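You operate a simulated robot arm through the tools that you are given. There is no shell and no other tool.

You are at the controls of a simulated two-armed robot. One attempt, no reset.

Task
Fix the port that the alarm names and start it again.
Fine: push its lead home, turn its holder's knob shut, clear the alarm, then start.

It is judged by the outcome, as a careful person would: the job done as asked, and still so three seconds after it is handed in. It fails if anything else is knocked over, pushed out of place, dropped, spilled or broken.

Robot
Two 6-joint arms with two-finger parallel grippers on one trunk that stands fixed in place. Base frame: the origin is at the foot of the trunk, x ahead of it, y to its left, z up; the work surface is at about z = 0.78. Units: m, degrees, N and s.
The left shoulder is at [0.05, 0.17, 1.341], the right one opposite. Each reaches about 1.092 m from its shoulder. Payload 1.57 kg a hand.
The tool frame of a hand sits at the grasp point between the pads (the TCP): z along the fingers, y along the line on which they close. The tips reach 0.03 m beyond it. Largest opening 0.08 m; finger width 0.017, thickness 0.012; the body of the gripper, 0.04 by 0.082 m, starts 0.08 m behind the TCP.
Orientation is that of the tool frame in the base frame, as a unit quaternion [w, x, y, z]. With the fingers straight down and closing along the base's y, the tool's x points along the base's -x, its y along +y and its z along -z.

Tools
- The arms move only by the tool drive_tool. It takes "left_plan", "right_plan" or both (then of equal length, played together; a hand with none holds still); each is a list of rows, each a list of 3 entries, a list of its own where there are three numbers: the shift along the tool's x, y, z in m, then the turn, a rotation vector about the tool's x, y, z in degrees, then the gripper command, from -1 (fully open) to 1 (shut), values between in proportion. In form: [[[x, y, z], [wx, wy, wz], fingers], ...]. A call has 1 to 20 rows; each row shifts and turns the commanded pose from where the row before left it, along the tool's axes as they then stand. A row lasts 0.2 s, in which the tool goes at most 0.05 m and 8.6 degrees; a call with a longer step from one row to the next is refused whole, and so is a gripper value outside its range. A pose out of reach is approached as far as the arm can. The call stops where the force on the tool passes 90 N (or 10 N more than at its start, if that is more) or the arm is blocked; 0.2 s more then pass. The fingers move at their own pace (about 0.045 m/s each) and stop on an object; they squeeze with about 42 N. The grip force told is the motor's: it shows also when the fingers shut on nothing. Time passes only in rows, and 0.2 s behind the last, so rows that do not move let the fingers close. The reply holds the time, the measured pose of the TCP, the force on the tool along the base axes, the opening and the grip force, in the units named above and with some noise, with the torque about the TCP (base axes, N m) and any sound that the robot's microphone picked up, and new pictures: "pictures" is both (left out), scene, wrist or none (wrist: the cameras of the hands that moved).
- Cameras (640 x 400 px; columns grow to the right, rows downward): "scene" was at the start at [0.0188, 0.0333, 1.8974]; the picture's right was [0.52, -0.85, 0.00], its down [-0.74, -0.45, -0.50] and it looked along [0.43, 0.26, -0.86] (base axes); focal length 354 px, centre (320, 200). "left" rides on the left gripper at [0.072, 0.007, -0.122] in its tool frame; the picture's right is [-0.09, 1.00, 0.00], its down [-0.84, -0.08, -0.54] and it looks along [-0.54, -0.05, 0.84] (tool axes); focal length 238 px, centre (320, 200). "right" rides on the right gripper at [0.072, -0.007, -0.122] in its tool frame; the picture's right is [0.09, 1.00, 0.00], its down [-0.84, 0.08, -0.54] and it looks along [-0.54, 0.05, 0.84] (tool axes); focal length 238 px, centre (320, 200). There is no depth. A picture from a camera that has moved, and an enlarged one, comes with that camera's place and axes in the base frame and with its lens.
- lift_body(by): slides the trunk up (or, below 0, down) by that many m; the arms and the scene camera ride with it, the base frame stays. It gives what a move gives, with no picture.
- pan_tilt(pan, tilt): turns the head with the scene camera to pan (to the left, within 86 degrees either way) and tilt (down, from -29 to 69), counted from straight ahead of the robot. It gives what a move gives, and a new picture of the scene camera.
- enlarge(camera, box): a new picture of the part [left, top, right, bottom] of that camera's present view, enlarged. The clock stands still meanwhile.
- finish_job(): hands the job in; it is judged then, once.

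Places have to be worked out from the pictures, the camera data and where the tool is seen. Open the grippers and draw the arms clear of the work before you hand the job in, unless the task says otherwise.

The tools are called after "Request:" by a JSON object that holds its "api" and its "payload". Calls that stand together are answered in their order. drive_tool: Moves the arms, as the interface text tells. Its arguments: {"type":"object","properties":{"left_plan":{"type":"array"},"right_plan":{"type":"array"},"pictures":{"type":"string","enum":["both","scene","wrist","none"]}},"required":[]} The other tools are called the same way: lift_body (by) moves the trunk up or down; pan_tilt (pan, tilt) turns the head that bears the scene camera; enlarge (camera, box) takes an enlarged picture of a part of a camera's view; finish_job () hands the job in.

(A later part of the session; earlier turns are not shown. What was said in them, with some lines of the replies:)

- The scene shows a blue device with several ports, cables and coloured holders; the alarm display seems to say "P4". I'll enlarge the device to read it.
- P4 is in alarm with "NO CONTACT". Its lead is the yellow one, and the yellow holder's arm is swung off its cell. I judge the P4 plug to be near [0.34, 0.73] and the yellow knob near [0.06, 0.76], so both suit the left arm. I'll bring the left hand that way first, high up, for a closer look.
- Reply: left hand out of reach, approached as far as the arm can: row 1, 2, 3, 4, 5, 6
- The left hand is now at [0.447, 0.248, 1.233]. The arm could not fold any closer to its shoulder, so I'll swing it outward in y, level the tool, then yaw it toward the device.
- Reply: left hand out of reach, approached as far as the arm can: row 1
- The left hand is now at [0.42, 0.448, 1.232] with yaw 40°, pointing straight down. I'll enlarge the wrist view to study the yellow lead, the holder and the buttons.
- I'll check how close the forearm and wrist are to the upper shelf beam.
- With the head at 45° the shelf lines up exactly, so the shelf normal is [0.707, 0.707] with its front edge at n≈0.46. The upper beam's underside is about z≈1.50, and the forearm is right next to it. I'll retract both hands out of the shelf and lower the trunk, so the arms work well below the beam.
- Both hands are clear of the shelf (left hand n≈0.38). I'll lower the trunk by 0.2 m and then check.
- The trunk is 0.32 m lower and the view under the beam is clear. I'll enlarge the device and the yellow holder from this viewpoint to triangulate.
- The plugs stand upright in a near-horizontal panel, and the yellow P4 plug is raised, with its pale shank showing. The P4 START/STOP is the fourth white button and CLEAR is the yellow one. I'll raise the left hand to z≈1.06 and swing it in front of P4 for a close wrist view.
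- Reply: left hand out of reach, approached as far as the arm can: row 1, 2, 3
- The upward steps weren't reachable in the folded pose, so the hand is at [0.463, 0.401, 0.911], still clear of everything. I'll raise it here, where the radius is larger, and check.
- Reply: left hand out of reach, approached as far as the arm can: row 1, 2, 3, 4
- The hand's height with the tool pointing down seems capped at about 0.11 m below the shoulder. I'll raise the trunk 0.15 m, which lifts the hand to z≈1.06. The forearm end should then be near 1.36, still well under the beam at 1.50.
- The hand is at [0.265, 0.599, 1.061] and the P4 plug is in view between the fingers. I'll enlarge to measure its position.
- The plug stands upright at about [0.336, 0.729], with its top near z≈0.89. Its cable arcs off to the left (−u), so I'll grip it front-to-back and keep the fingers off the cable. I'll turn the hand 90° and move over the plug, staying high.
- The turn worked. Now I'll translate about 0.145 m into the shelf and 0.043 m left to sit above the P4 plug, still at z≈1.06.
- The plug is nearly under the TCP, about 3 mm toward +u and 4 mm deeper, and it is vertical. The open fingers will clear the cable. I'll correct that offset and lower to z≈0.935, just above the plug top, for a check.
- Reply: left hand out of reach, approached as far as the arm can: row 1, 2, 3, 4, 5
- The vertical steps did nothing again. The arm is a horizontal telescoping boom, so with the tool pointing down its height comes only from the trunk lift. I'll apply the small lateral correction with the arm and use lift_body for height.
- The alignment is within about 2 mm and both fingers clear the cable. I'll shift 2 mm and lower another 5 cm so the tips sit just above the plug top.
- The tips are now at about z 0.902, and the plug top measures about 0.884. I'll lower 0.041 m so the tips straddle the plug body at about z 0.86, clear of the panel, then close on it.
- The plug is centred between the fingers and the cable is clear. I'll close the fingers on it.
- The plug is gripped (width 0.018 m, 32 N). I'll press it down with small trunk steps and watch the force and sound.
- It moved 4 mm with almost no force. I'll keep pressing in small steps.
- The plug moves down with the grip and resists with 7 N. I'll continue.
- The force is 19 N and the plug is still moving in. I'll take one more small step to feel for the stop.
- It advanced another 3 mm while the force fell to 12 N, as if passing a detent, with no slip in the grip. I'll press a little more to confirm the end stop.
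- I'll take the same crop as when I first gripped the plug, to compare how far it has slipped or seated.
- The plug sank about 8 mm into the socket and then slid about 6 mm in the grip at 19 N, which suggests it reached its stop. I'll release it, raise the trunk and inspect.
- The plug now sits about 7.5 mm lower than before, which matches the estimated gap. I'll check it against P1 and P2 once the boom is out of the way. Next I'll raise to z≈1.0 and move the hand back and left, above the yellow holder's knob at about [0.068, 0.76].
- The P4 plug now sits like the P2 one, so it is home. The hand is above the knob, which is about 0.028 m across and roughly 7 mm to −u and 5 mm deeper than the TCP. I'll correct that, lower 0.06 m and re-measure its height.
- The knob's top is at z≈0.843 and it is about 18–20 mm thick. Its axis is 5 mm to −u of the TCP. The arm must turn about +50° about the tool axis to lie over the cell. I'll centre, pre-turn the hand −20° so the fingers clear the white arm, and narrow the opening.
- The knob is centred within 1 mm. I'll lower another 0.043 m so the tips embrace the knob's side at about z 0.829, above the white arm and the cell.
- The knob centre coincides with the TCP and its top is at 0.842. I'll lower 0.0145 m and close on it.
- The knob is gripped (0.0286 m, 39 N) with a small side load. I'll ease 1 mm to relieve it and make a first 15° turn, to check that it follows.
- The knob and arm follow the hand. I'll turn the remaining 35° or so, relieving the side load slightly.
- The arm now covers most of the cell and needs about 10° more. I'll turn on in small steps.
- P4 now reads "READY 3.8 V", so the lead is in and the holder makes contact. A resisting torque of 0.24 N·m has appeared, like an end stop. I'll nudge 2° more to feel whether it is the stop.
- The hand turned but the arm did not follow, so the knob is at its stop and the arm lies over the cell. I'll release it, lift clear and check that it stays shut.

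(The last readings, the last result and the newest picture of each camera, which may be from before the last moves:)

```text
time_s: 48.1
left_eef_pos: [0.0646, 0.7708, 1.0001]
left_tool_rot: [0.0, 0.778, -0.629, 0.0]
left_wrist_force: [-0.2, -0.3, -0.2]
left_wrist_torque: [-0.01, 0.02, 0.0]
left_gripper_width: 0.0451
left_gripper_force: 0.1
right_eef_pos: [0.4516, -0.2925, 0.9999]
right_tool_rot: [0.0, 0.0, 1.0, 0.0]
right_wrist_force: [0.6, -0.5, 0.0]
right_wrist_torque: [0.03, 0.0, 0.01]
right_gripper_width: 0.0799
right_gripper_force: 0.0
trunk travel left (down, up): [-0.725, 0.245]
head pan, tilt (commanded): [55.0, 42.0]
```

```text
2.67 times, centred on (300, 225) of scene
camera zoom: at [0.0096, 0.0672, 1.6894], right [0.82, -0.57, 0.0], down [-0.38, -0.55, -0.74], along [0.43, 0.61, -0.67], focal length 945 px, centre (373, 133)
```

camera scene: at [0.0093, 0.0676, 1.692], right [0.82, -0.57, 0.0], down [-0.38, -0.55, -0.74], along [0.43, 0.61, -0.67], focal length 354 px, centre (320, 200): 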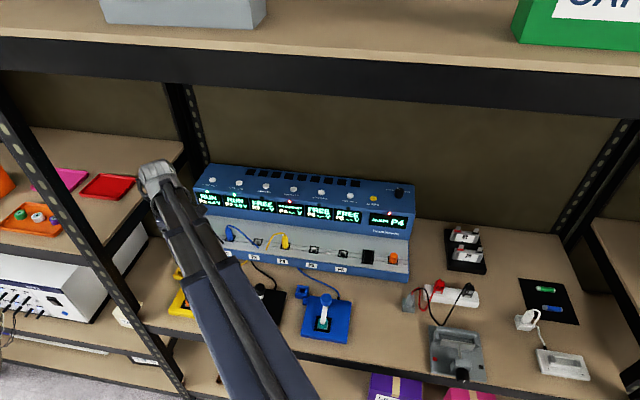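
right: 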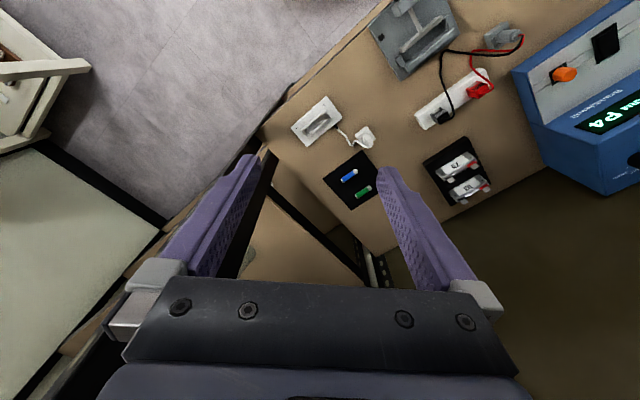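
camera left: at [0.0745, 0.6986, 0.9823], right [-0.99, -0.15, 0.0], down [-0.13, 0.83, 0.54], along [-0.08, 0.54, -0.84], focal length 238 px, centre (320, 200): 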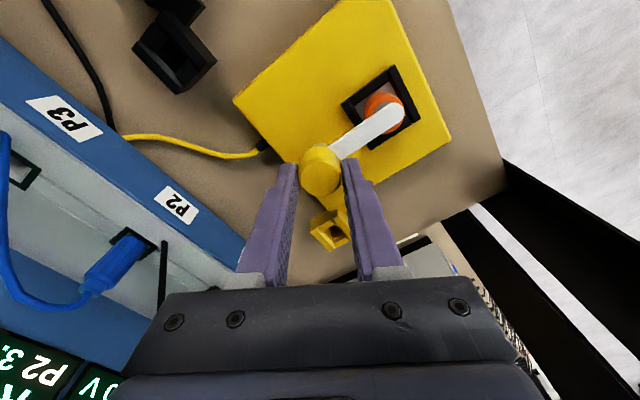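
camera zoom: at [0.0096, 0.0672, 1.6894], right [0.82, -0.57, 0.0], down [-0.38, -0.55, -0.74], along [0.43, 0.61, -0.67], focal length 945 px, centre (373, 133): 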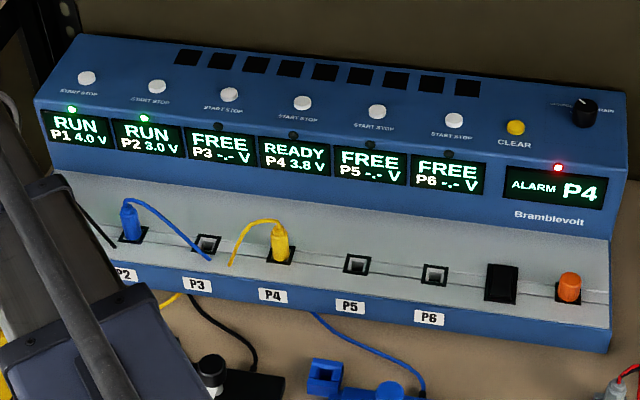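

The holder stays shut and P4 still reads READY 3.8 V. From three scene views, CLEAR is at about [0.624, 0.652, 0.951] and the P4 START button at about [0.440, 0.834, 0.951]. I'll raise 0.05 m, turn the hand to face the device, close the fingers and swing across in front of the console.

Request:
{"api": "lift_body", "payload": {"by": 0.05}}

Request:
{"api": "drive_tool", "payload": {"left_plan": [[[0, 0, 0], [0, 0, 8.16], 0], [[0, 0, 0], [0, 0, 8.16], 0], [[0, 0, 0], [0, 0, 8.16], 1], [[0, 0, 0], [0, 0, 8.16], 1], [[0, 0, 0], [0, 0, 8.16], 1], [[0, 0, 0], [0, 0, 8.16], 1], [[0, 0, 0], [0, 0, 8.16], 1], [[0, -0.0435, 0], [0, 0, 0], 1], [[0, -0.0435, 0], [0, 0, 0], 1], [[0, -0.0435, 0], [0, 0, 0], 1], [[0, -0.0435, 0], [0, 0, 0], 1], [[0, -0.0435, 0], [0, 0, 0], 1], [[0, -0.0435, 0], [0, 0, 0], 1], [[0, -0.0435, 0], [0, 0, 0], 1], [[0, -0.0435, 0], [0, 0, 0], 1], [[0, -0.0435, 0], [0, 0, 0], 1], [[0, -0.0435, 0], [0, 0, 0], 1], [[0, -0.0435, 0], [0, 0, 0], 1]], "pictures": "both"}}

```text
time_s: 49.1
left_eef_pos: [0.0652, 0.7708, 1.05]
left_tool_rot: [0.0, 0.778, -0.628, -0.001]
left_wrist_force: [0.1, 0.0, 0.9]
left_wrist_torque: [-0.02, -0.03, 0.02]
left_gripper_width: 0.0452
left_gripper_force: 0.1
right_eef_pos: [0.4525, -0.2919, 1.0506]
right_tool_rot: [0.0, 0.0, 1.0, 0.0]
right_wrist_force: [0.0, -0.1, -0.2]
right_wrist_torque: [-0.03, 0.0, -0.01]
right_gripper_width: 0.0802
right_gripper_force: 0.0
trunk travel left (down, up): [-0.775, 0.195]
head pan, tilt (commanded): [55.0, 42.0]
```

```text
time_s: 52.9
left_eef_pos: [0.4039, 0.4301, 1.0506]
left_tool_rot: [0.0, -0.383, 0.924, 0.002]
left_wrist_force: [-0.5, -0.1, 0.6]
left_wrist_torque: [0.01, 0.02, -0.02]
left_gripper_width: 0.0
left_gripper_force: 20.9
right_eef_pos: [0.4528, -0.2916, 1.0491]
right_tool_rot: [0.0, 0.0, 1.0, 0.0]
right_wrist_force: [1.1, -0.4, -0.1]
right_wrist_torque: [0.01, 0.04, -0.01]
right_gripper_width: 0.0798
right_gripper_force: 0.0
trunk travel left (down, up): [-0.775, 0.195]
head pan, tilt (commanded): [55.0, 42.0]
camera scene: at [0.0102, 0.0667, 1.7395], right [0.82, -0.57, 0.0], down [-0.38, -0.55, -0.74], along [0.43, 0.61, -0.67], focal length 354 px, centre (320, 200)
camera left: at [0.3483, 0.3847, 1.1723], right [-0.64, 0.77, 0.0], down [0.65, 0.54, 0.54], along [0.42, 0.35, -0.84], focal length 238 px, centre (320, 200)
```

scene: 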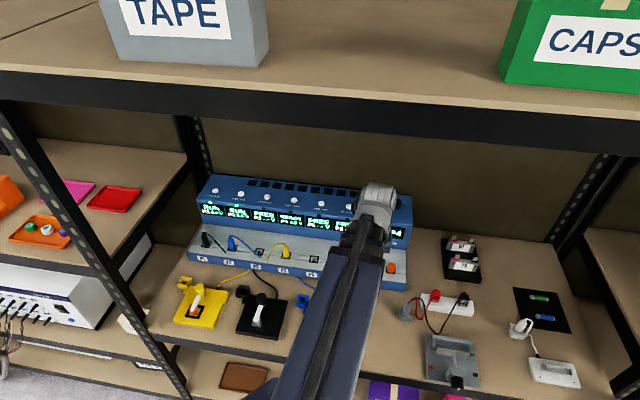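
left: 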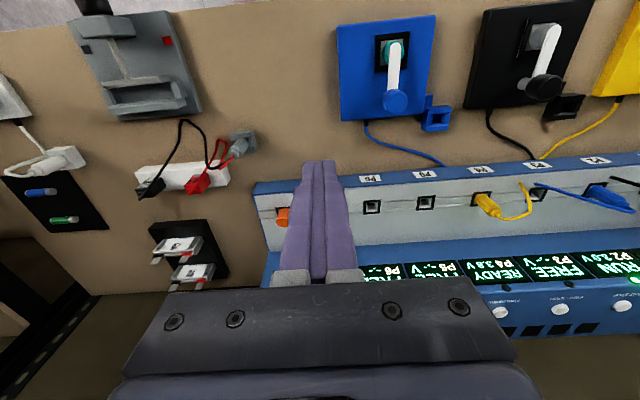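

The hand is at n≈0.59, u≈−0.02. I'll move deeper to n≈0.80, offset to the right, so that the CLEAR button shows beside the closed fingers.

Request:
{"api": "drive_tool", "payload": {"left_plan": [[[-0.035, -0.01, 0], [0, 0, 0], 1], [[-0.035, -0.01, 0], [0, 0, 0], 1], [[-0.035, -0.01, 0], [0, 0, 0], 1], [[-0.035, -0.01, 0], [0, 0, 0], 1], [[-0.035, -0.01, 0], [0, 0, 0], 1], [[-0.035, -0.01, 0], [0, 0, 0], 1]], "pictures": "both"}}

Request:
{"api": "enlarge", "payload": {"camera": "left", "box": [300, 130, 540, 280]}}

```text
time_s: 54.3
left_eef_pos: [0.5965, 0.5404, 1.0494]
left_tool_rot: [0.0, -0.383, 0.924, -0.001]
left_wrist_force: [0.6, 0.2, -0.2]
left_wrist_torque: [0.0, -0.02, 0.02]
left_gripper_width: 0.0
left_gripper_force: 20.9
right_eef_pos: [0.4532, -0.2934, 1.0498]
right_tool_rot: [0.0, -0.001, 1.0, -0.001]
right_wrist_force: [0.6, -0.2, 0.3]
right_wrist_torque: [0.0, -0.01, 0.02]
right_gripper_width: 0.0799
right_gripper_force: 0.1
trunk travel left (down, up): [-0.775, 0.195]
head pan, tilt (commanded): [55.0, 42.0]
camera scene: at [0.0103, 0.0675, 1.7395], right [0.82, -0.57, 0.0], down [-0.38, -0.55, -0.74], along [0.43, 0.61, -0.67], focal length 354 px, centre (320, 200)
camera left: at [0.54, 0.4925, 1.1719], right [-0.64, 0.77, 0.0], down [0.65, 0.54, 0.54], along [0.42, 0.35, -0.84], focal length 238 px, centre (320, 200)
```

scene: 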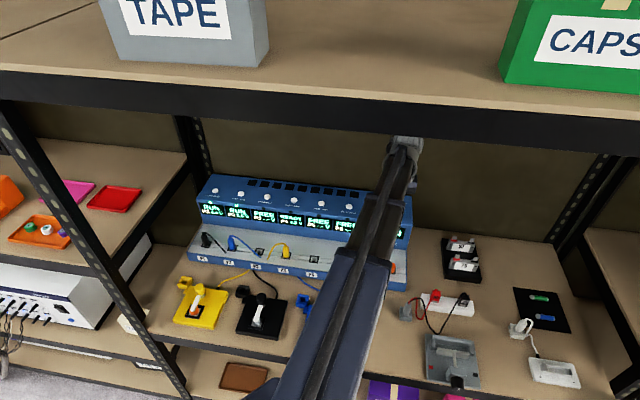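
left: 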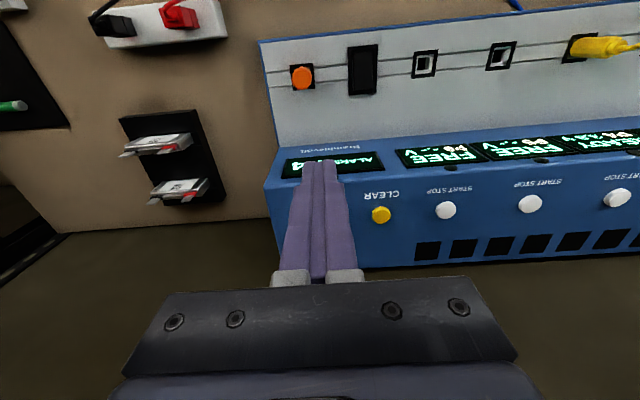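

```text
2.67 times, centred on (420, 205) of left
camera zoom: at [0.54, 0.4925, 1.1719], right [-0.64, 0.77, 0.0], down [0.65, 0.54, 0.54], along [0.42, 0.35, -0.84], focal length 636 px, centre (53, 187)
```

zoom: 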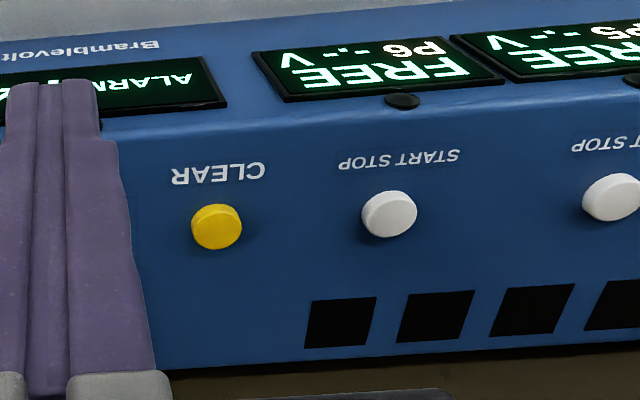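

CLEAR measures at n≈0.900, u≈−0.022 from the wrist view, agreeing with the scene estimate. I'll move the closed fingertips directly above it.

Request:
{"api": "drive_tool", "payload": {"left_plan": [[[-0.0324, 0.0205, 0], [0, 0, 0], 1], [[-0.0324, 0.0205, 0], [0, 0, 0], 1], [[-0.0324, 0.0205, 0], [0, 0, 0], 1], [[0, 0, 0], [0, 0, 0], 1]], "pictures": "both"}}

Request:
{"api": "enlarge", "payload": {"camera": "left", "box": [240, 90, 400, 190]}}

Request:
{"api": "enlarge", "payload": {"camera": "scene", "box": [320, 100, 480, 200]}}

```text
time_s: 55.3
left_eef_pos: [0.6182, 0.6529, 1.0507]
left_tool_rot: [0.001, -0.383, 0.924, 0.0]
left_wrist_force: [0.0, -0.2, 0.7]
left_wrist_torque: [-0.02, 0.02, -0.04]
left_gripper_width: 0.0
left_gripper_force: 21.1
right_eef_pos: [0.4517, -0.2929, 1.0496]
right_tool_rot: [0.0, 0.001, 1.0, 0.001]
right_wrist_force: [0.3, -0.6, 0.0]
right_wrist_torque: [0.05, 0.01, -0.02]
right_gripper_width: 0.08
right_gripper_force: 0.0
trunk travel left (down, up): [-0.775, 0.195]
head pan, tilt (commanded): [55.0, 42.0]
camera scene: at [0.0093, 0.0664, 1.7395], right [0.82, -0.57, 0.0], down [-0.38, -0.55, -0.74], along [0.43, 0.61, -0.67], focal length 354 px, centre (320, 200)
camera left: at [0.5626, 0.605, 1.1727], right [-0.64, 0.77, 0.0], down [0.65, 0.54, 0.54], along [0.42, 0.35, -0.84], focal length 238 px, centre (320, 200)
```

scene: 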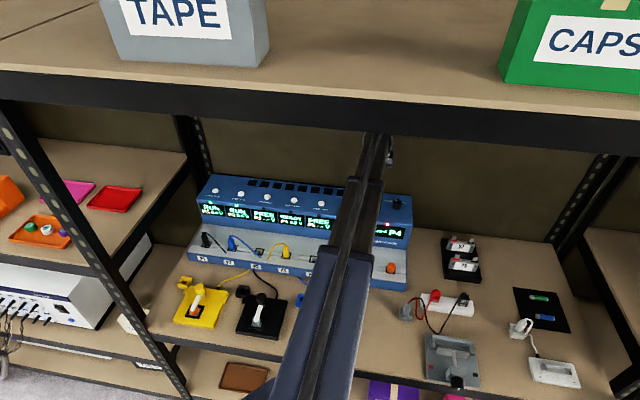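
left: 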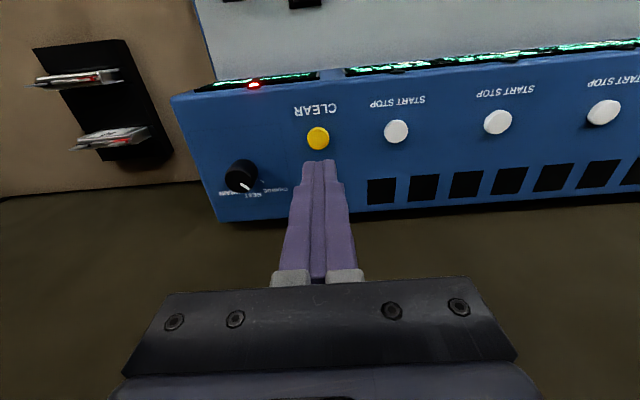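

```text
4.00 times, centred on (320, 140) of left
camera zoom: at [0.5626, 0.605, 1.1727], right [-0.64, 0.77, 0.0], down [0.65, 0.54, 0.54], along [0.42, 0.35, -0.84], focal length 953 px, centre (320, 440)
```

zoom: 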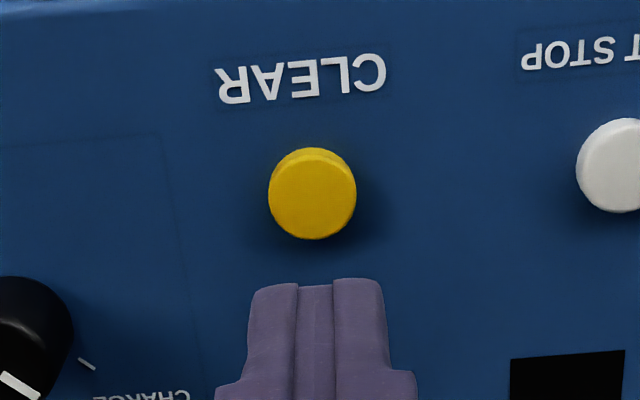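

```text
4.00 times, centred on (400, 150) of scene
camera zoom: at [0.0093, 0.0664, 1.7395], right [0.82, -0.57, 0.0], down [-0.38, -0.55, -0.74], along [0.43, 0.61, -0.67], focal length 1418 px, centre (0, 400)
```

zoom: 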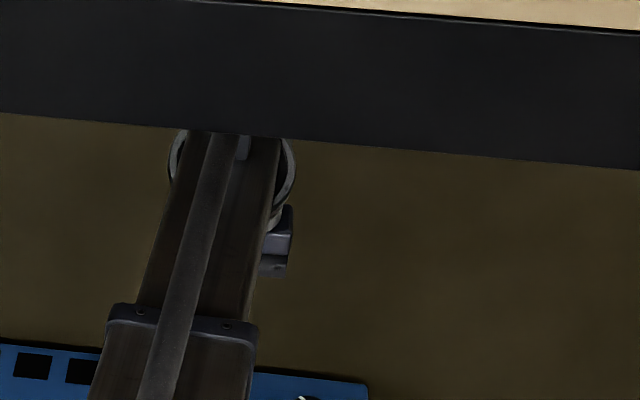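

The fingertips are centred over CLEAR within about 1–2 mm. I'll lower to just above it, then press in small steps.

Request:
{"api": "lift_body", "payload": {"by": -0.06}}

Request:
{"api": "enlarge", "payload": {"camera": "left", "box": [240, 90, 400, 190]}}

```text
time_s: 56.3
left_eef_pos: [0.6181, 0.6531, 0.9902]
left_tool_rot: [0.001, -0.382, 0.924, 0.001]
left_wrist_force: [-0.1, 0.0, 0.0]
left_wrist_torque: [-0.02, 0.02, -0.01]
left_gripper_width: 0.0
left_gripper_force: 21.4
right_eef_pos: [0.452, -0.292, 0.9897]
right_tool_rot: [0.001, -0.001, 1.0, 0.0]
right_wrist_force: [0.3, -0.2, 0.7]
right_wrist_torque: [0.01, 0.0, 0.0]
right_gripper_width: 0.0798
right_gripper_force: 0.1
trunk travel left (down, up): [-0.715, 0.255]
head pan, tilt (commanded): [55.0, 42.0]
```

```text
4.00 times, centred on (320, 140) of left
camera zoom: at [0.563, 0.6053, 1.1124], right [-0.64, 0.77, 0.0], down [0.65, 0.54, 0.54], along [0.42, 0.35, -0.84], focal length 953 px, centre (320, 440)
```

zoom: 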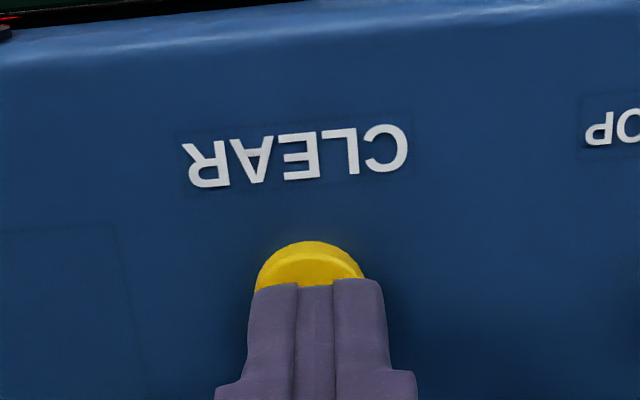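

The fingertips hover just above the button, lined up. I'll press down in steps of a few millimetres.

Request:
{"api": "lift_body", "payload": {"by": -0.006}}

Request:
{"api": "lift_body", "payload": {"by": -0.003}}

Request:
{"api": "enlarge", "payload": {"camera": "left", "box": [240, 90, 400, 190]}}

```text
time_s: 56.8
left_eef_pos: [0.6187, 0.6528, 0.9849]
left_tool_rot: [0.001, -0.383, 0.924, 0.0]
left_wrist_force: [-0.3, 0.0, 1.2]
left_wrist_torque: [-0.03, 0.01, 0.02]
left_gripper_width: 0.0
left_gripper_force: 20.8
right_eef_pos: [0.453, -0.2911, 0.9836]
right_tool_rot: [-0.001, 0.001, 1.0, 0.0]
right_wrist_force: [-0.3, -0.7, 0.9]
right_wrist_torque: [0.02, -0.01, 0.01]
right_gripper_width: 0.0798
right_gripper_force: 0.1
trunk travel left (down, up): [-0.709, 0.261]
head pan, tilt (commanded): [55.0, 42.0]
```

```text
time_s: 57.3
left_eef_pos: [0.6182, 0.6518, 0.9818]
left_tool_rot: [0.0, -0.383, 0.924, 0.0]
left_wrist_force: [0.0, 0.6, 2.7]
left_wrist_torque: [0.04, -0.03, -0.03]
left_gripper_width: 0.0001
left_gripper_force: 20.6
right_eef_pos: [0.452, -0.2915, 0.9811]
right_tool_rot: [0.001, 0.001, 1.0, 0.0]
right_wrist_force: [-1.3, -0.5, -0.5]
right_wrist_torque: [-0.01, 0.02, 0.02]
right_gripper_width: 0.0799
right_gripper_force: 0.1
trunk travel left (down, up): [-0.706, 0.264]
head pan, tilt (commanded): [55.0, 42.0]
heard: click
```

```text
4.00 times, centred on (320, 140) of left
camera zoom: at [0.5629, 0.6052, 1.1035], right [-0.64, 0.77, 0.0], down [0.65, 0.54, 0.54], along [0.42, 0.35, -0.84], focal length 953 px, centre (320, 440)
```

zoom: 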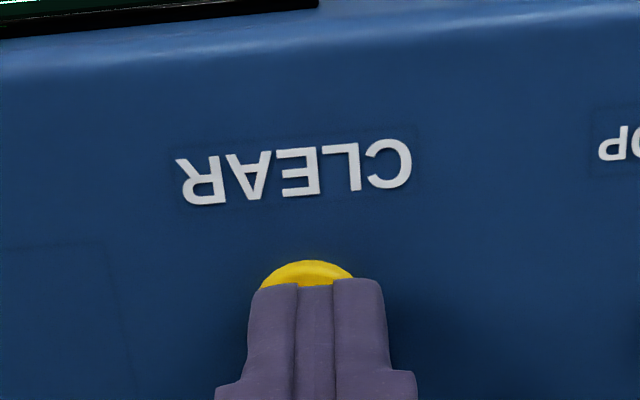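

A click was heard at 2.7 N. I'll raise off the button and check the alarm display.

Request:
{"api": "lift_body", "payload": {"by": 0.06}}

Request:
{"api": "enlarge", "payload": {"camera": "scene", "box": [190, 150, 430, 300]}}

Request:
{"api": "enlarge", "payload": {"camera": "left", "box": [160, 40, 640, 340]}}

```text
time_s: 58.3
left_eef_pos: [0.6194, 0.6528, 1.0412]
left_tool_rot: [0.001, -0.382, 0.924, 0.0]
left_wrist_force: [0.9, -1.2, -0.2]
left_wrist_torque: [0.02, -0.01, 0.01]
left_gripper_width: 0.0001
left_gripper_force: 20.8
right_eef_pos: [0.4517, -0.2917, 1.0406]
right_tool_rot: [0.0, 0.0, 1.0, 0.0]
right_wrist_force: [0.4, -0.5, 0.9]
right_wrist_torque: [0.0, 0.0, -0.01]
right_gripper_width: 0.0799
right_gripper_force: 0.1
trunk travel left (down, up): [-0.766, 0.204]
head pan, tilt (commanded): [55.0, 42.0]
```

```text
2.67 times, centred on (310, 225) of scene
camera zoom: at [0.0098, 0.0672, 1.7305], right [0.82, -0.57, 0.0], down [-0.38, -0.55, -0.74], along [0.43, 0.61, -0.67], focal length 945 px, centre (347, 133)
```

zoom: 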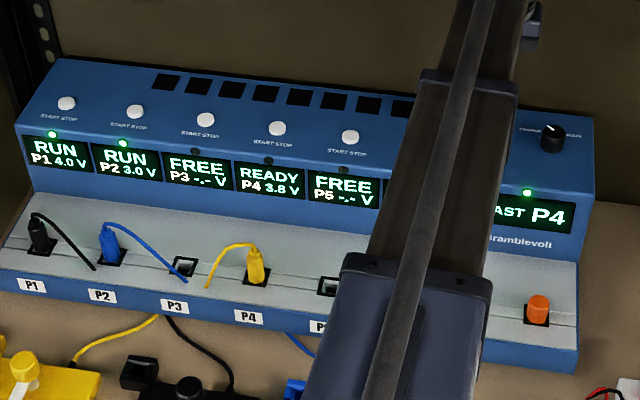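

```text
1.33 times, centred on (400, 190) of left
camera zoom: at [0.5631, 0.6053, 1.1632], right [-0.64, 0.77, 0.0], down [0.65, 0.54, 0.54], along [0.42, 0.35, -0.84], focal length 318 px, centre (213, 213)
```

zoom: 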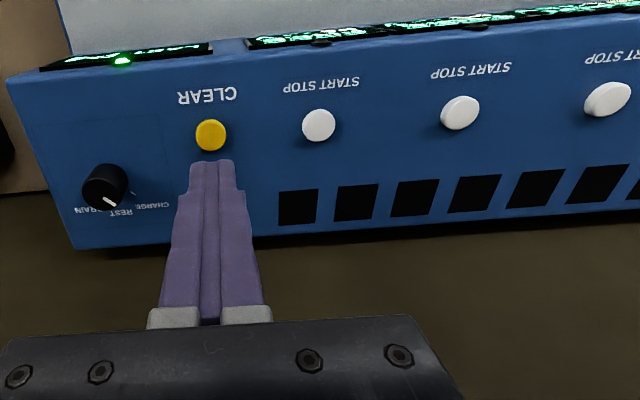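

The alarm display now reads "LAST P4" with a green light, so the alarm is cleared, and P4 is READY. The P4 START/STOP button is the third white one to the left of CLEAR, 0.256 m along −u. I'll move the fingertips there at the same height.

Request:
{"api": "drive_tool", "payload": {"left_plan": [[[0, 0.0425, 0], [0, 0, 0], 1], [[0, 0.0425, 0], [0, 0, 0], 1], [[0, 0.0425, 0], [0, 0, 0], 1], [[0, 0.0425, 0], [0, 0, 0], 1], [[0, 0.0425, 0], [0, 0, 0], 1], [[0, 0.0425, 0], [0, 0, 0], 1], [[0, 0, 0], [0, 0, 0], 1]], "pictures": "both"}}

Request:
{"api": "enlarge", "payload": {"camera": "left", "box": [240, 90, 400, 190]}}

```text
time_s: 59.9
left_eef_pos: [0.439, 0.8333, 1.041]
left_tool_rot: [0.0, -0.383, 0.924, 0.0]
left_wrist_force: [0.2, -0.7, 0.6]
left_wrist_torque: [0.01, 0.0, 0.03]
left_gripper_width: 0.0003
left_gripper_force: 21.6
left hand out of reach, approached as far as the arm can: row 5
right_eef_pos: [0.4523, -0.293, 1.041]
right_tool_rot: [0.0, 0.0, 1.0, 0.0]
right_wrist_force: [0.1, -0.1, -0.2]
right_wrist_torque: [0.0, 0.01, 0.06]
right_gripper_width: 0.0801
right_gripper_force: 0.2
trunk travel left (down, up): [-0.766, 0.204]
head pan, tilt (commanded): [55.0, 42.0]
camera scene: at [0.01, 0.0667, 1.7305], right [0.82, -0.57, 0.0], down [-0.38, -0.55, -0.74], along [0.43, 0.61, -0.67], focal length 354 px, centre (320, 200)
camera left: at [0.3833, 0.786, 1.1634], right [-0.64, 0.77, 0.0], down [0.65, 0.54, 0.54], along [0.42, 0.35, -0.84], focal length 238 px, centre (320, 200)
```

scene: 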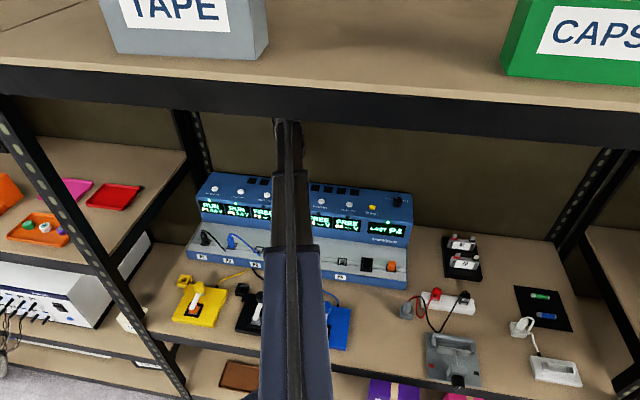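
left: 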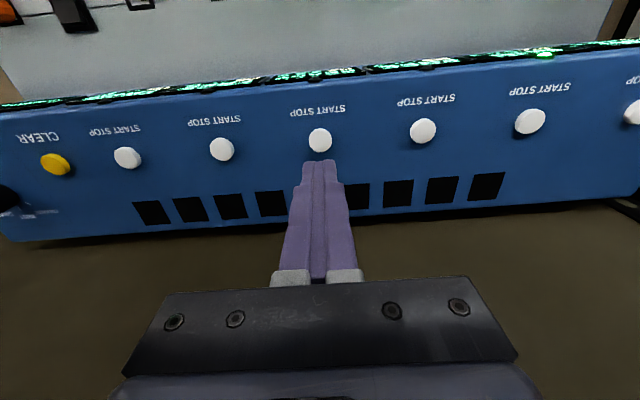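

```text
4.00 times, centred on (320, 140) of left
camera zoom: at [0.3833, 0.786, 1.1634], right [-0.64, 0.77, 0.0], down [0.65, 0.54, 0.54], along [0.42, 0.35, -0.84], focal length 953 px, centre (320, 440)
```

zoom: 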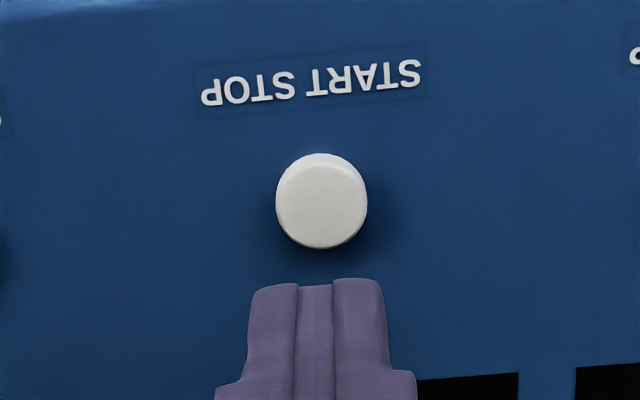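

The fingertips are centred over the P4 START/STOP button, the third white button from CLEAR. I'll lower to just above it and then press once.

Request:
{"api": "lift_body", "payload": {"by": -0.051}}

Request:
{"api": "enlarge", "payload": {"camera": "left", "box": [240, 90, 400, 190]}}

```text
time_s: 60.9
left_eef_pos: [0.4385, 0.8336, 0.9899]
left_tool_rot: [0.001, -0.383, 0.924, -0.001]
left_wrist_force: [0.1, -0.5, 1.0]
left_wrist_torque: [0.01, -0.02, -0.02]
left_gripper_width: 0.0
left_gripper_force: 20.8
right_eef_pos: [0.452, -0.2911, 0.9902]
right_tool_rot: [0.0, -0.001, 1.0, 0.0]
right_wrist_force: [0.4, 0.6, -0.4]
right_wrist_torque: [0.01, -0.01, 0.01]
right_gripper_width: 0.0798
right_gripper_force: 0.1
trunk travel left (down, up): [-0.715, 0.255]
head pan, tilt (commanded): [55.0, 42.0]
```

```text
4.00 times, centred on (320, 140) of left
camera zoom: at [0.3834, 0.786, 1.1124], right [-0.64, 0.77, 0.0], down [0.65, 0.54, 0.54], along [0.42, 0.35, -0.84], focal length 953 px, centre (320, 440)
```

zoom: 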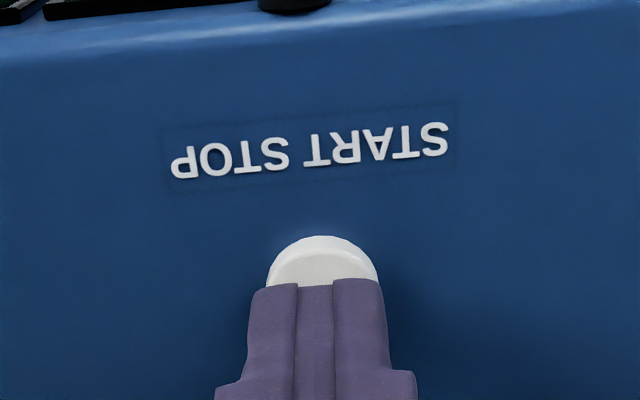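

The tips hover just above the button. I'll go down 6 mm and read the force and sound before pressing further.

Request:
{"api": "lift_body", "payload": {"by": -0.006}}

```text
time_s: 61.4
left_eef_pos: [0.4402, 0.8329, 0.9837]
left_tool_rot: [0.001, -0.382, 0.924, 0.0]
left_wrist_force: [0.5, 0.6, -0.1]
left_wrist_torque: [0.0, 0.0, 0.01]
left_gripper_width: 0.0
left_gripper_force: 21.7
right_eef_pos: [0.4515, -0.2918, 0.9839]
right_tool_rot: [0.001, 0.0, 1.0, 0.0]
right_wrist_force: [0.1, -0.2, -0.6]
right_wrist_torque: [-0.01, 0.01, 0.01]
right_gripper_width: 0.0802
right_gripper_force: 0.1
trunk travel left (down, up): [-0.709, 0.261]
head pan, tilt (commanded): [55.0, 42.0]
```

There's no contact force or click yet. I'll go down another 3 mm.

Request:
{"api": "lift_body", "payload": {"by": -0.003}}

```text
time_s: 61.9
left_eef_pos: [0.4403, 0.8343, 0.9804]
left_tool_rot: [0.0, -0.383, 0.924, 0.0]
left_wrist_force: [0.8, -0.3, 3.2]
left_wrist_torque: [0.01, -0.02, 0.03]
left_gripper_width: 0.0
left_gripper_force: 21.5
right_eef_pos: [0.4527, -0.2923, 0.9804]
right_tool_rot: [0.001, 0.0, 1.0, 0.0]
right_wrist_force: [-0.6, 0.8, -0.1]
right_wrist_torque: [-0.01, 0.0, -0.02]
right_gripper_width: 0.08
right_gripper_force: 0.1
trunk travel left (down, up): [-0.706, 0.264]
head pan, tilt (commanded): [55.0, 42.0]
heard: click
```

A click was heard at 3.2 N. I'll lift straight off and check the P4 display.

Request:
{"api": "lift_body", "payload": {"by": 0.07}}

Request:
{"api": "drive_tool", "payload": {"left_plan": [[[0.04, 0, 0], [0, 0, 0], 1], [[0.04, 0, 0], [0, 0, 0], 1], [[0.04, 0, 0], [0, 0, 0], 1], [[0.04, 0, 0], [0, 0, 0], 1], [[0.04, 0, 0], [0, 0, 0], 1], [[0.04, 0, 0], [0, 0, 0], 1]], "pictures": "both"}}

Request:
{"api": "enlarge", "payload": {"camera": "scene", "box": [180, 150, 420, 300]}}

Request:
{"api": "enlarge", "payload": {"camera": "left", "box": [160, 120, 640, 320]}}

```text
time_s: 63.0
left_eef_pos: [0.4392, 0.8342, 1.0511]
left_tool_rot: [0.001, -0.383, 0.924, 0.0]
left_wrist_force: [-0.2, -0.3, -1.2]
left_wrist_torque: [-0.01, -0.03, 0.0]
left_gripper_width: 0.0
left_gripper_force: 21.1
right_eef_pos: [0.4522, -0.2921, 1.0505]
right_tool_rot: [0.0, 0.0, 1.0, 0.0]
right_wrist_force: [0.8, 0.6, 0.0]
right_wrist_torque: [0.0, -0.02, -0.02]
right_gripper_width: 0.0799
right_gripper_force: 0.1
trunk travel left (down, up): [-0.776, 0.194]
head pan, tilt (commanded): [55.0, 42.0]
```

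```text
time_s: 64.4
left_eef_pos: [0.2682, 0.6633, 1.0503]
left_tool_rot: [0.001, -0.383, 0.924, 0.001]
left_wrist_force: [-0.6, -0.2, -0.2]
left_wrist_torque: [0.0, -0.01, 0.01]
left_gripper_width: 0.0
left_gripper_force: 21.4
right_eef_pos: [0.4517, -0.2921, 1.051]
right_tool_rot: [0.001, 0.0, 1.0, -0.001]
right_wrist_force: [-0.7, -0.3, -0.7]
right_wrist_torque: [0.03, 0.0, 0.01]
right_gripper_width: 0.0799
right_gripper_force: 0.0
trunk travel left (down, up): [-0.776, 0.194]
head pan, tilt (commanded): [55.0, 42.0]
camera scene: at [0.0091, 0.0665, 1.7405], right [0.82, -0.57, 0.0], down [-0.38, -0.55, -0.74], along [0.43, 0.61, -0.67], focal length 354 px, centre (320, 200)
camera left: at [0.2123, 0.6158, 1.1736], right [-0.64, 0.77, 0.0], down [0.65, 0.54, 0.54], along [0.42, 0.35, -0.84], focal length 238 px, centre (320, 200)
```

scene: 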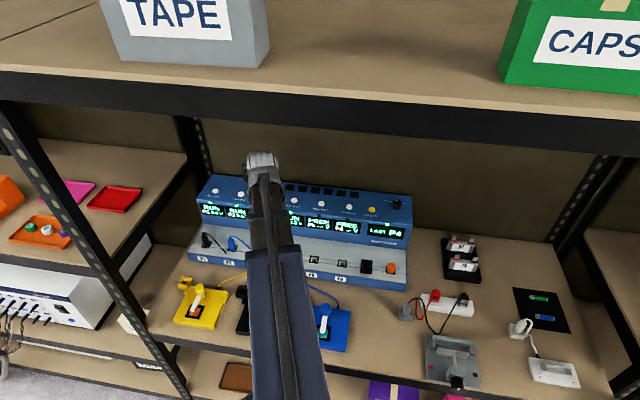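
left: 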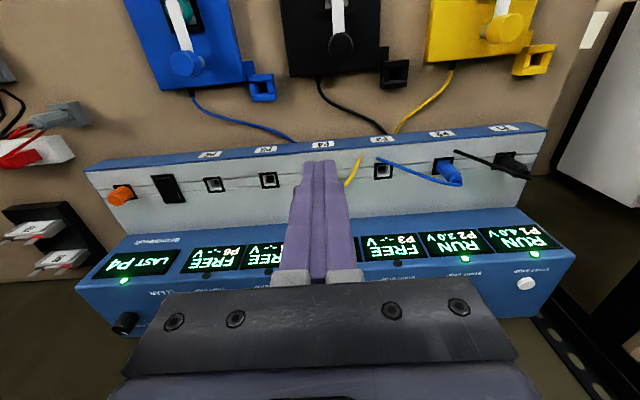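

```text
2.67 times, centred on (300, 225) of scene
camera zoom: at [0.0091, 0.0665, 1.7405], right [0.82, -0.57, 0.0], down [-0.38, -0.55, -0.74], along [0.43, 0.61, -0.67], focal length 945 px, centre (373, 133)
```

zoom: 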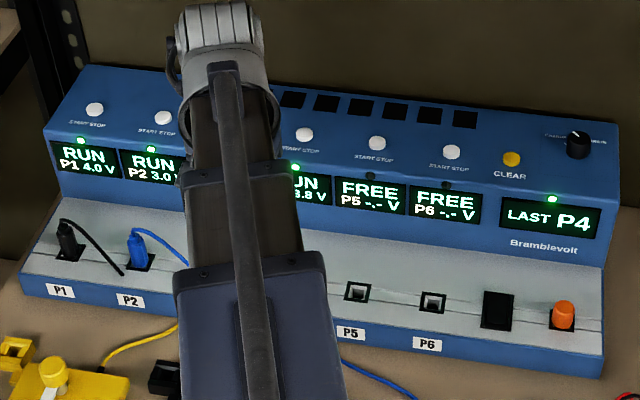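

```text
1.33 times, centred on (400, 220) of left
camera zoom: at [0.2123, 0.6158, 1.1736], right [-0.64, 0.77, 0.0], down [0.65, 0.54, 0.54], along [0.42, 0.35, -0.84], focal length 318 px, centre (213, 173)
```

zoom: 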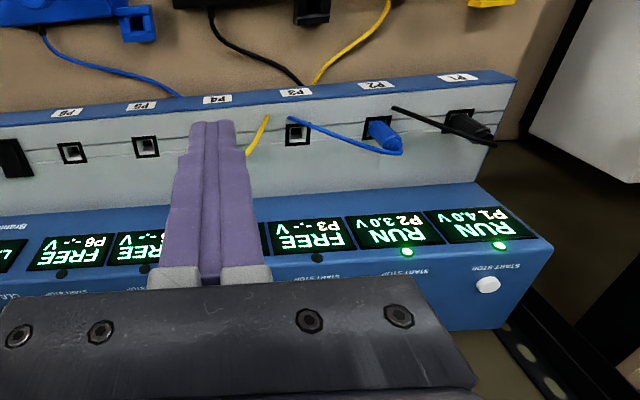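

The P4 display shows RUN at 3.8 V with a green light. I'll withdraw the left arm out of the shelf along the path it came, opening the gripper once clear.

Request:
{"api": "drive_tool", "payload": {"left_plan": [[[0.0074, -0.04, 0], [0, 0, 0], 1], [[0.0074, -0.04, 0], [0, 0, 0], 1], [[0.0074, -0.04, 0], [0, 0, 0], 1], [[0.0074, -0.04, 0], [0, 0, 0], 1], [[0.0074, -0.04, 0], [0, 0, 0], 1], [[0.0074, -0.04, 0], [0, 0, 0], 1], [[0.0074, -0.04, 0], [0, 0, 0], 1], [[0.0074, -0.04, 0], [0, 0, 0], 1], [[0.0264, -0.0295, 0], [0, 0, 0], 1], [[0.0264, -0.0295, 0], [0, 0, 0], 1], [[0.0264, -0.0295, 0], [0, 0, 0], 1], [[0.0264, -0.0295, 0], [0, 0, 0], 0], [[0.0264, -0.0295, 0], [0, 0, 0], -1], [[0.0264, -0.0295, 0], [0, 0, 0], -1], [[0.0264, -0.0295, 0], [0, 0, 0], -1], [[0.0264, -0.0295, 0], [0, 0, 0], -1], [[0, 0, 0], [0, 0, 0], -1]], "pictures": "scene"}}

Request:
{"api": "enlarge", "payload": {"camera": "scene", "box": [180, 150, 420, 300]}}

Request:
{"api": "enlarge", "payload": {"camera": "scene", "box": [150, 230, 390, 380]}}

```text
time_s: 68.0
left_eef_pos: [0.4719, 0.0785, 1.0512]
left_tool_rot: [0.001, -0.383, 0.924, 0.0]
left_wrist_force: [-0.1, -0.5, 0.3]
left_wrist_torque: [-0.01, 0.02, 0.01]
left_gripper_width: 0.0803
left_gripper_force: 0.0
left hand out of reach, approached as far as the arm can: row 2, 10
right_eef_pos: [0.4527, -0.2916, 1.0507]
right_tool_rot: [0.0, 0.0, 1.0, 0.0]
right_wrist_force: [-0.3, 0.5, -0.1]
right_wrist_torque: [0.01, 0.02, 0.01]
right_gripper_width: 0.0799
right_gripper_force: 0.1
trunk travel left (down, up): [-0.776, 0.194]
head pan, tilt (commanded): [55.0, 42.0]
camera scene: at [0.0096, 0.0675, 1.7405], right [0.82, -0.57, 0.0], down [-0.38, -0.55, -0.74], along [0.43, 0.61, -0.67], focal length 354 px, centre (320, 200)
```

scene: 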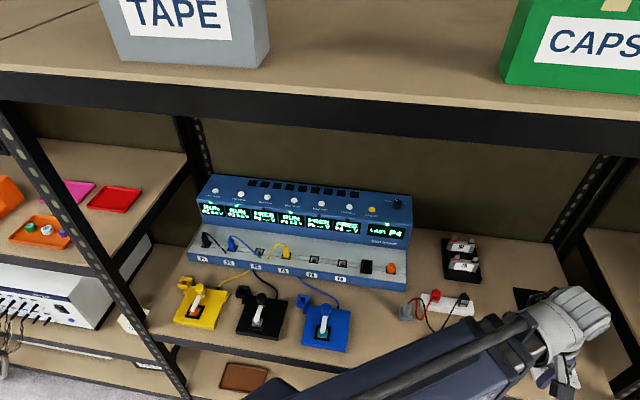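

```text
2.67 times, centred on (300, 225) of scene
camera zoom: at [0.0096, 0.0675, 1.7405], right [0.82, -0.57, 0.0], down [-0.38, -0.55, -0.74], along [0.43, 0.61, -0.67], focal length 945 px, centre (373, 133)
```

zoom: 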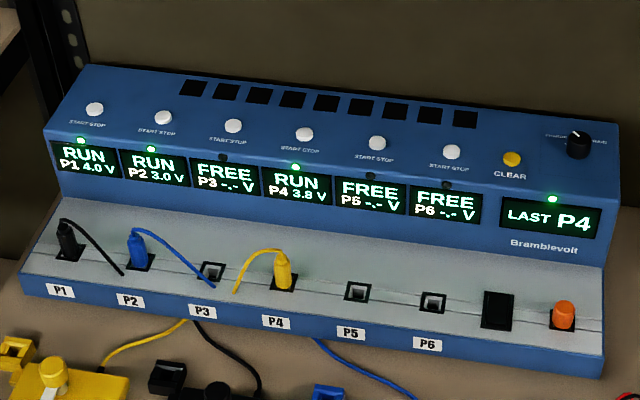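

```text
2.67 times, centred on (270, 305) of scene
camera zoom: at [0.0096, 0.0675, 1.7405], right [0.82, -0.57, 0.0], down [-0.38, -0.55, -0.74], along [0.43, 0.61, -0.67], focal length 945 px, centre (453, -80)
```

zoom: 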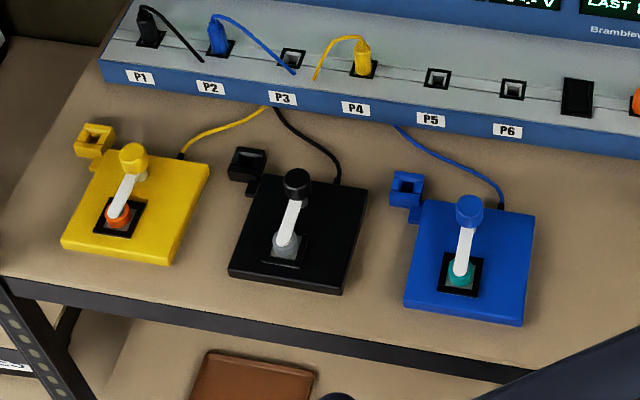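

P4 reads RUN 3.8 V, the alarm panel reads "LAST P4" in green, P1 and P2 are still running, and the yellow holder is shut like the others. I'll take one last look at the mode knob and the rest of the console to confirm nothing else changed.

Request:
{"api": "enlarge", "payload": {"camera": "scene", "box": [330, 170, 430, 232]}}

```text
6.40 times, centred on (380, 201) of scene
camera zoom: at [0.0096, 0.0675, 1.7405], right [0.82, -0.57, 0.0], down [-0.38, -0.55, -0.74], along [0.43, 0.61, -0.67], focal length 2269 px, centre (-64, 194)
```

zoom: 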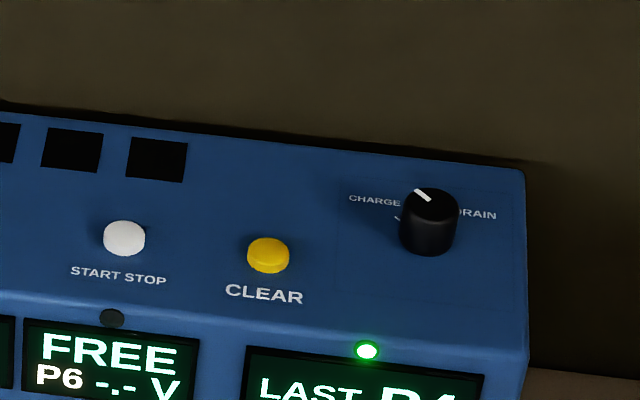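

The mode knob still points as it did at the start, and everything else is in place. Both arms are clear with open grippers, so I'm handing the job in.

Request:
{"api": "finish_job", "payload": {}}

```text
The job is handed in.
```

P4 is fixed and running again, and I've handed the job in. Its display now reads "RUN 3.8 V" with a green light.

- **Lead:** I pushed the yellow plug about 8 mm down to its stop, and it now sits level with the other plugs.
- **Holder:** I turned the yellow holder's knob about 50° to its stop, so its arm lies over the cell. P4 then changed from "NO CONTACT" to "READY".
- **Alarm:** One press of CLEAR changed the alarm panel to "LAST P4" with a green light.
- **Start:** I pressed P4's START/STOP button once.

P1 and P2 kept running, and the CHARGE/DRAIN knob is where it was. In the final pictures nothing else had moved. Both arms are out of the shelf with their grippers open.
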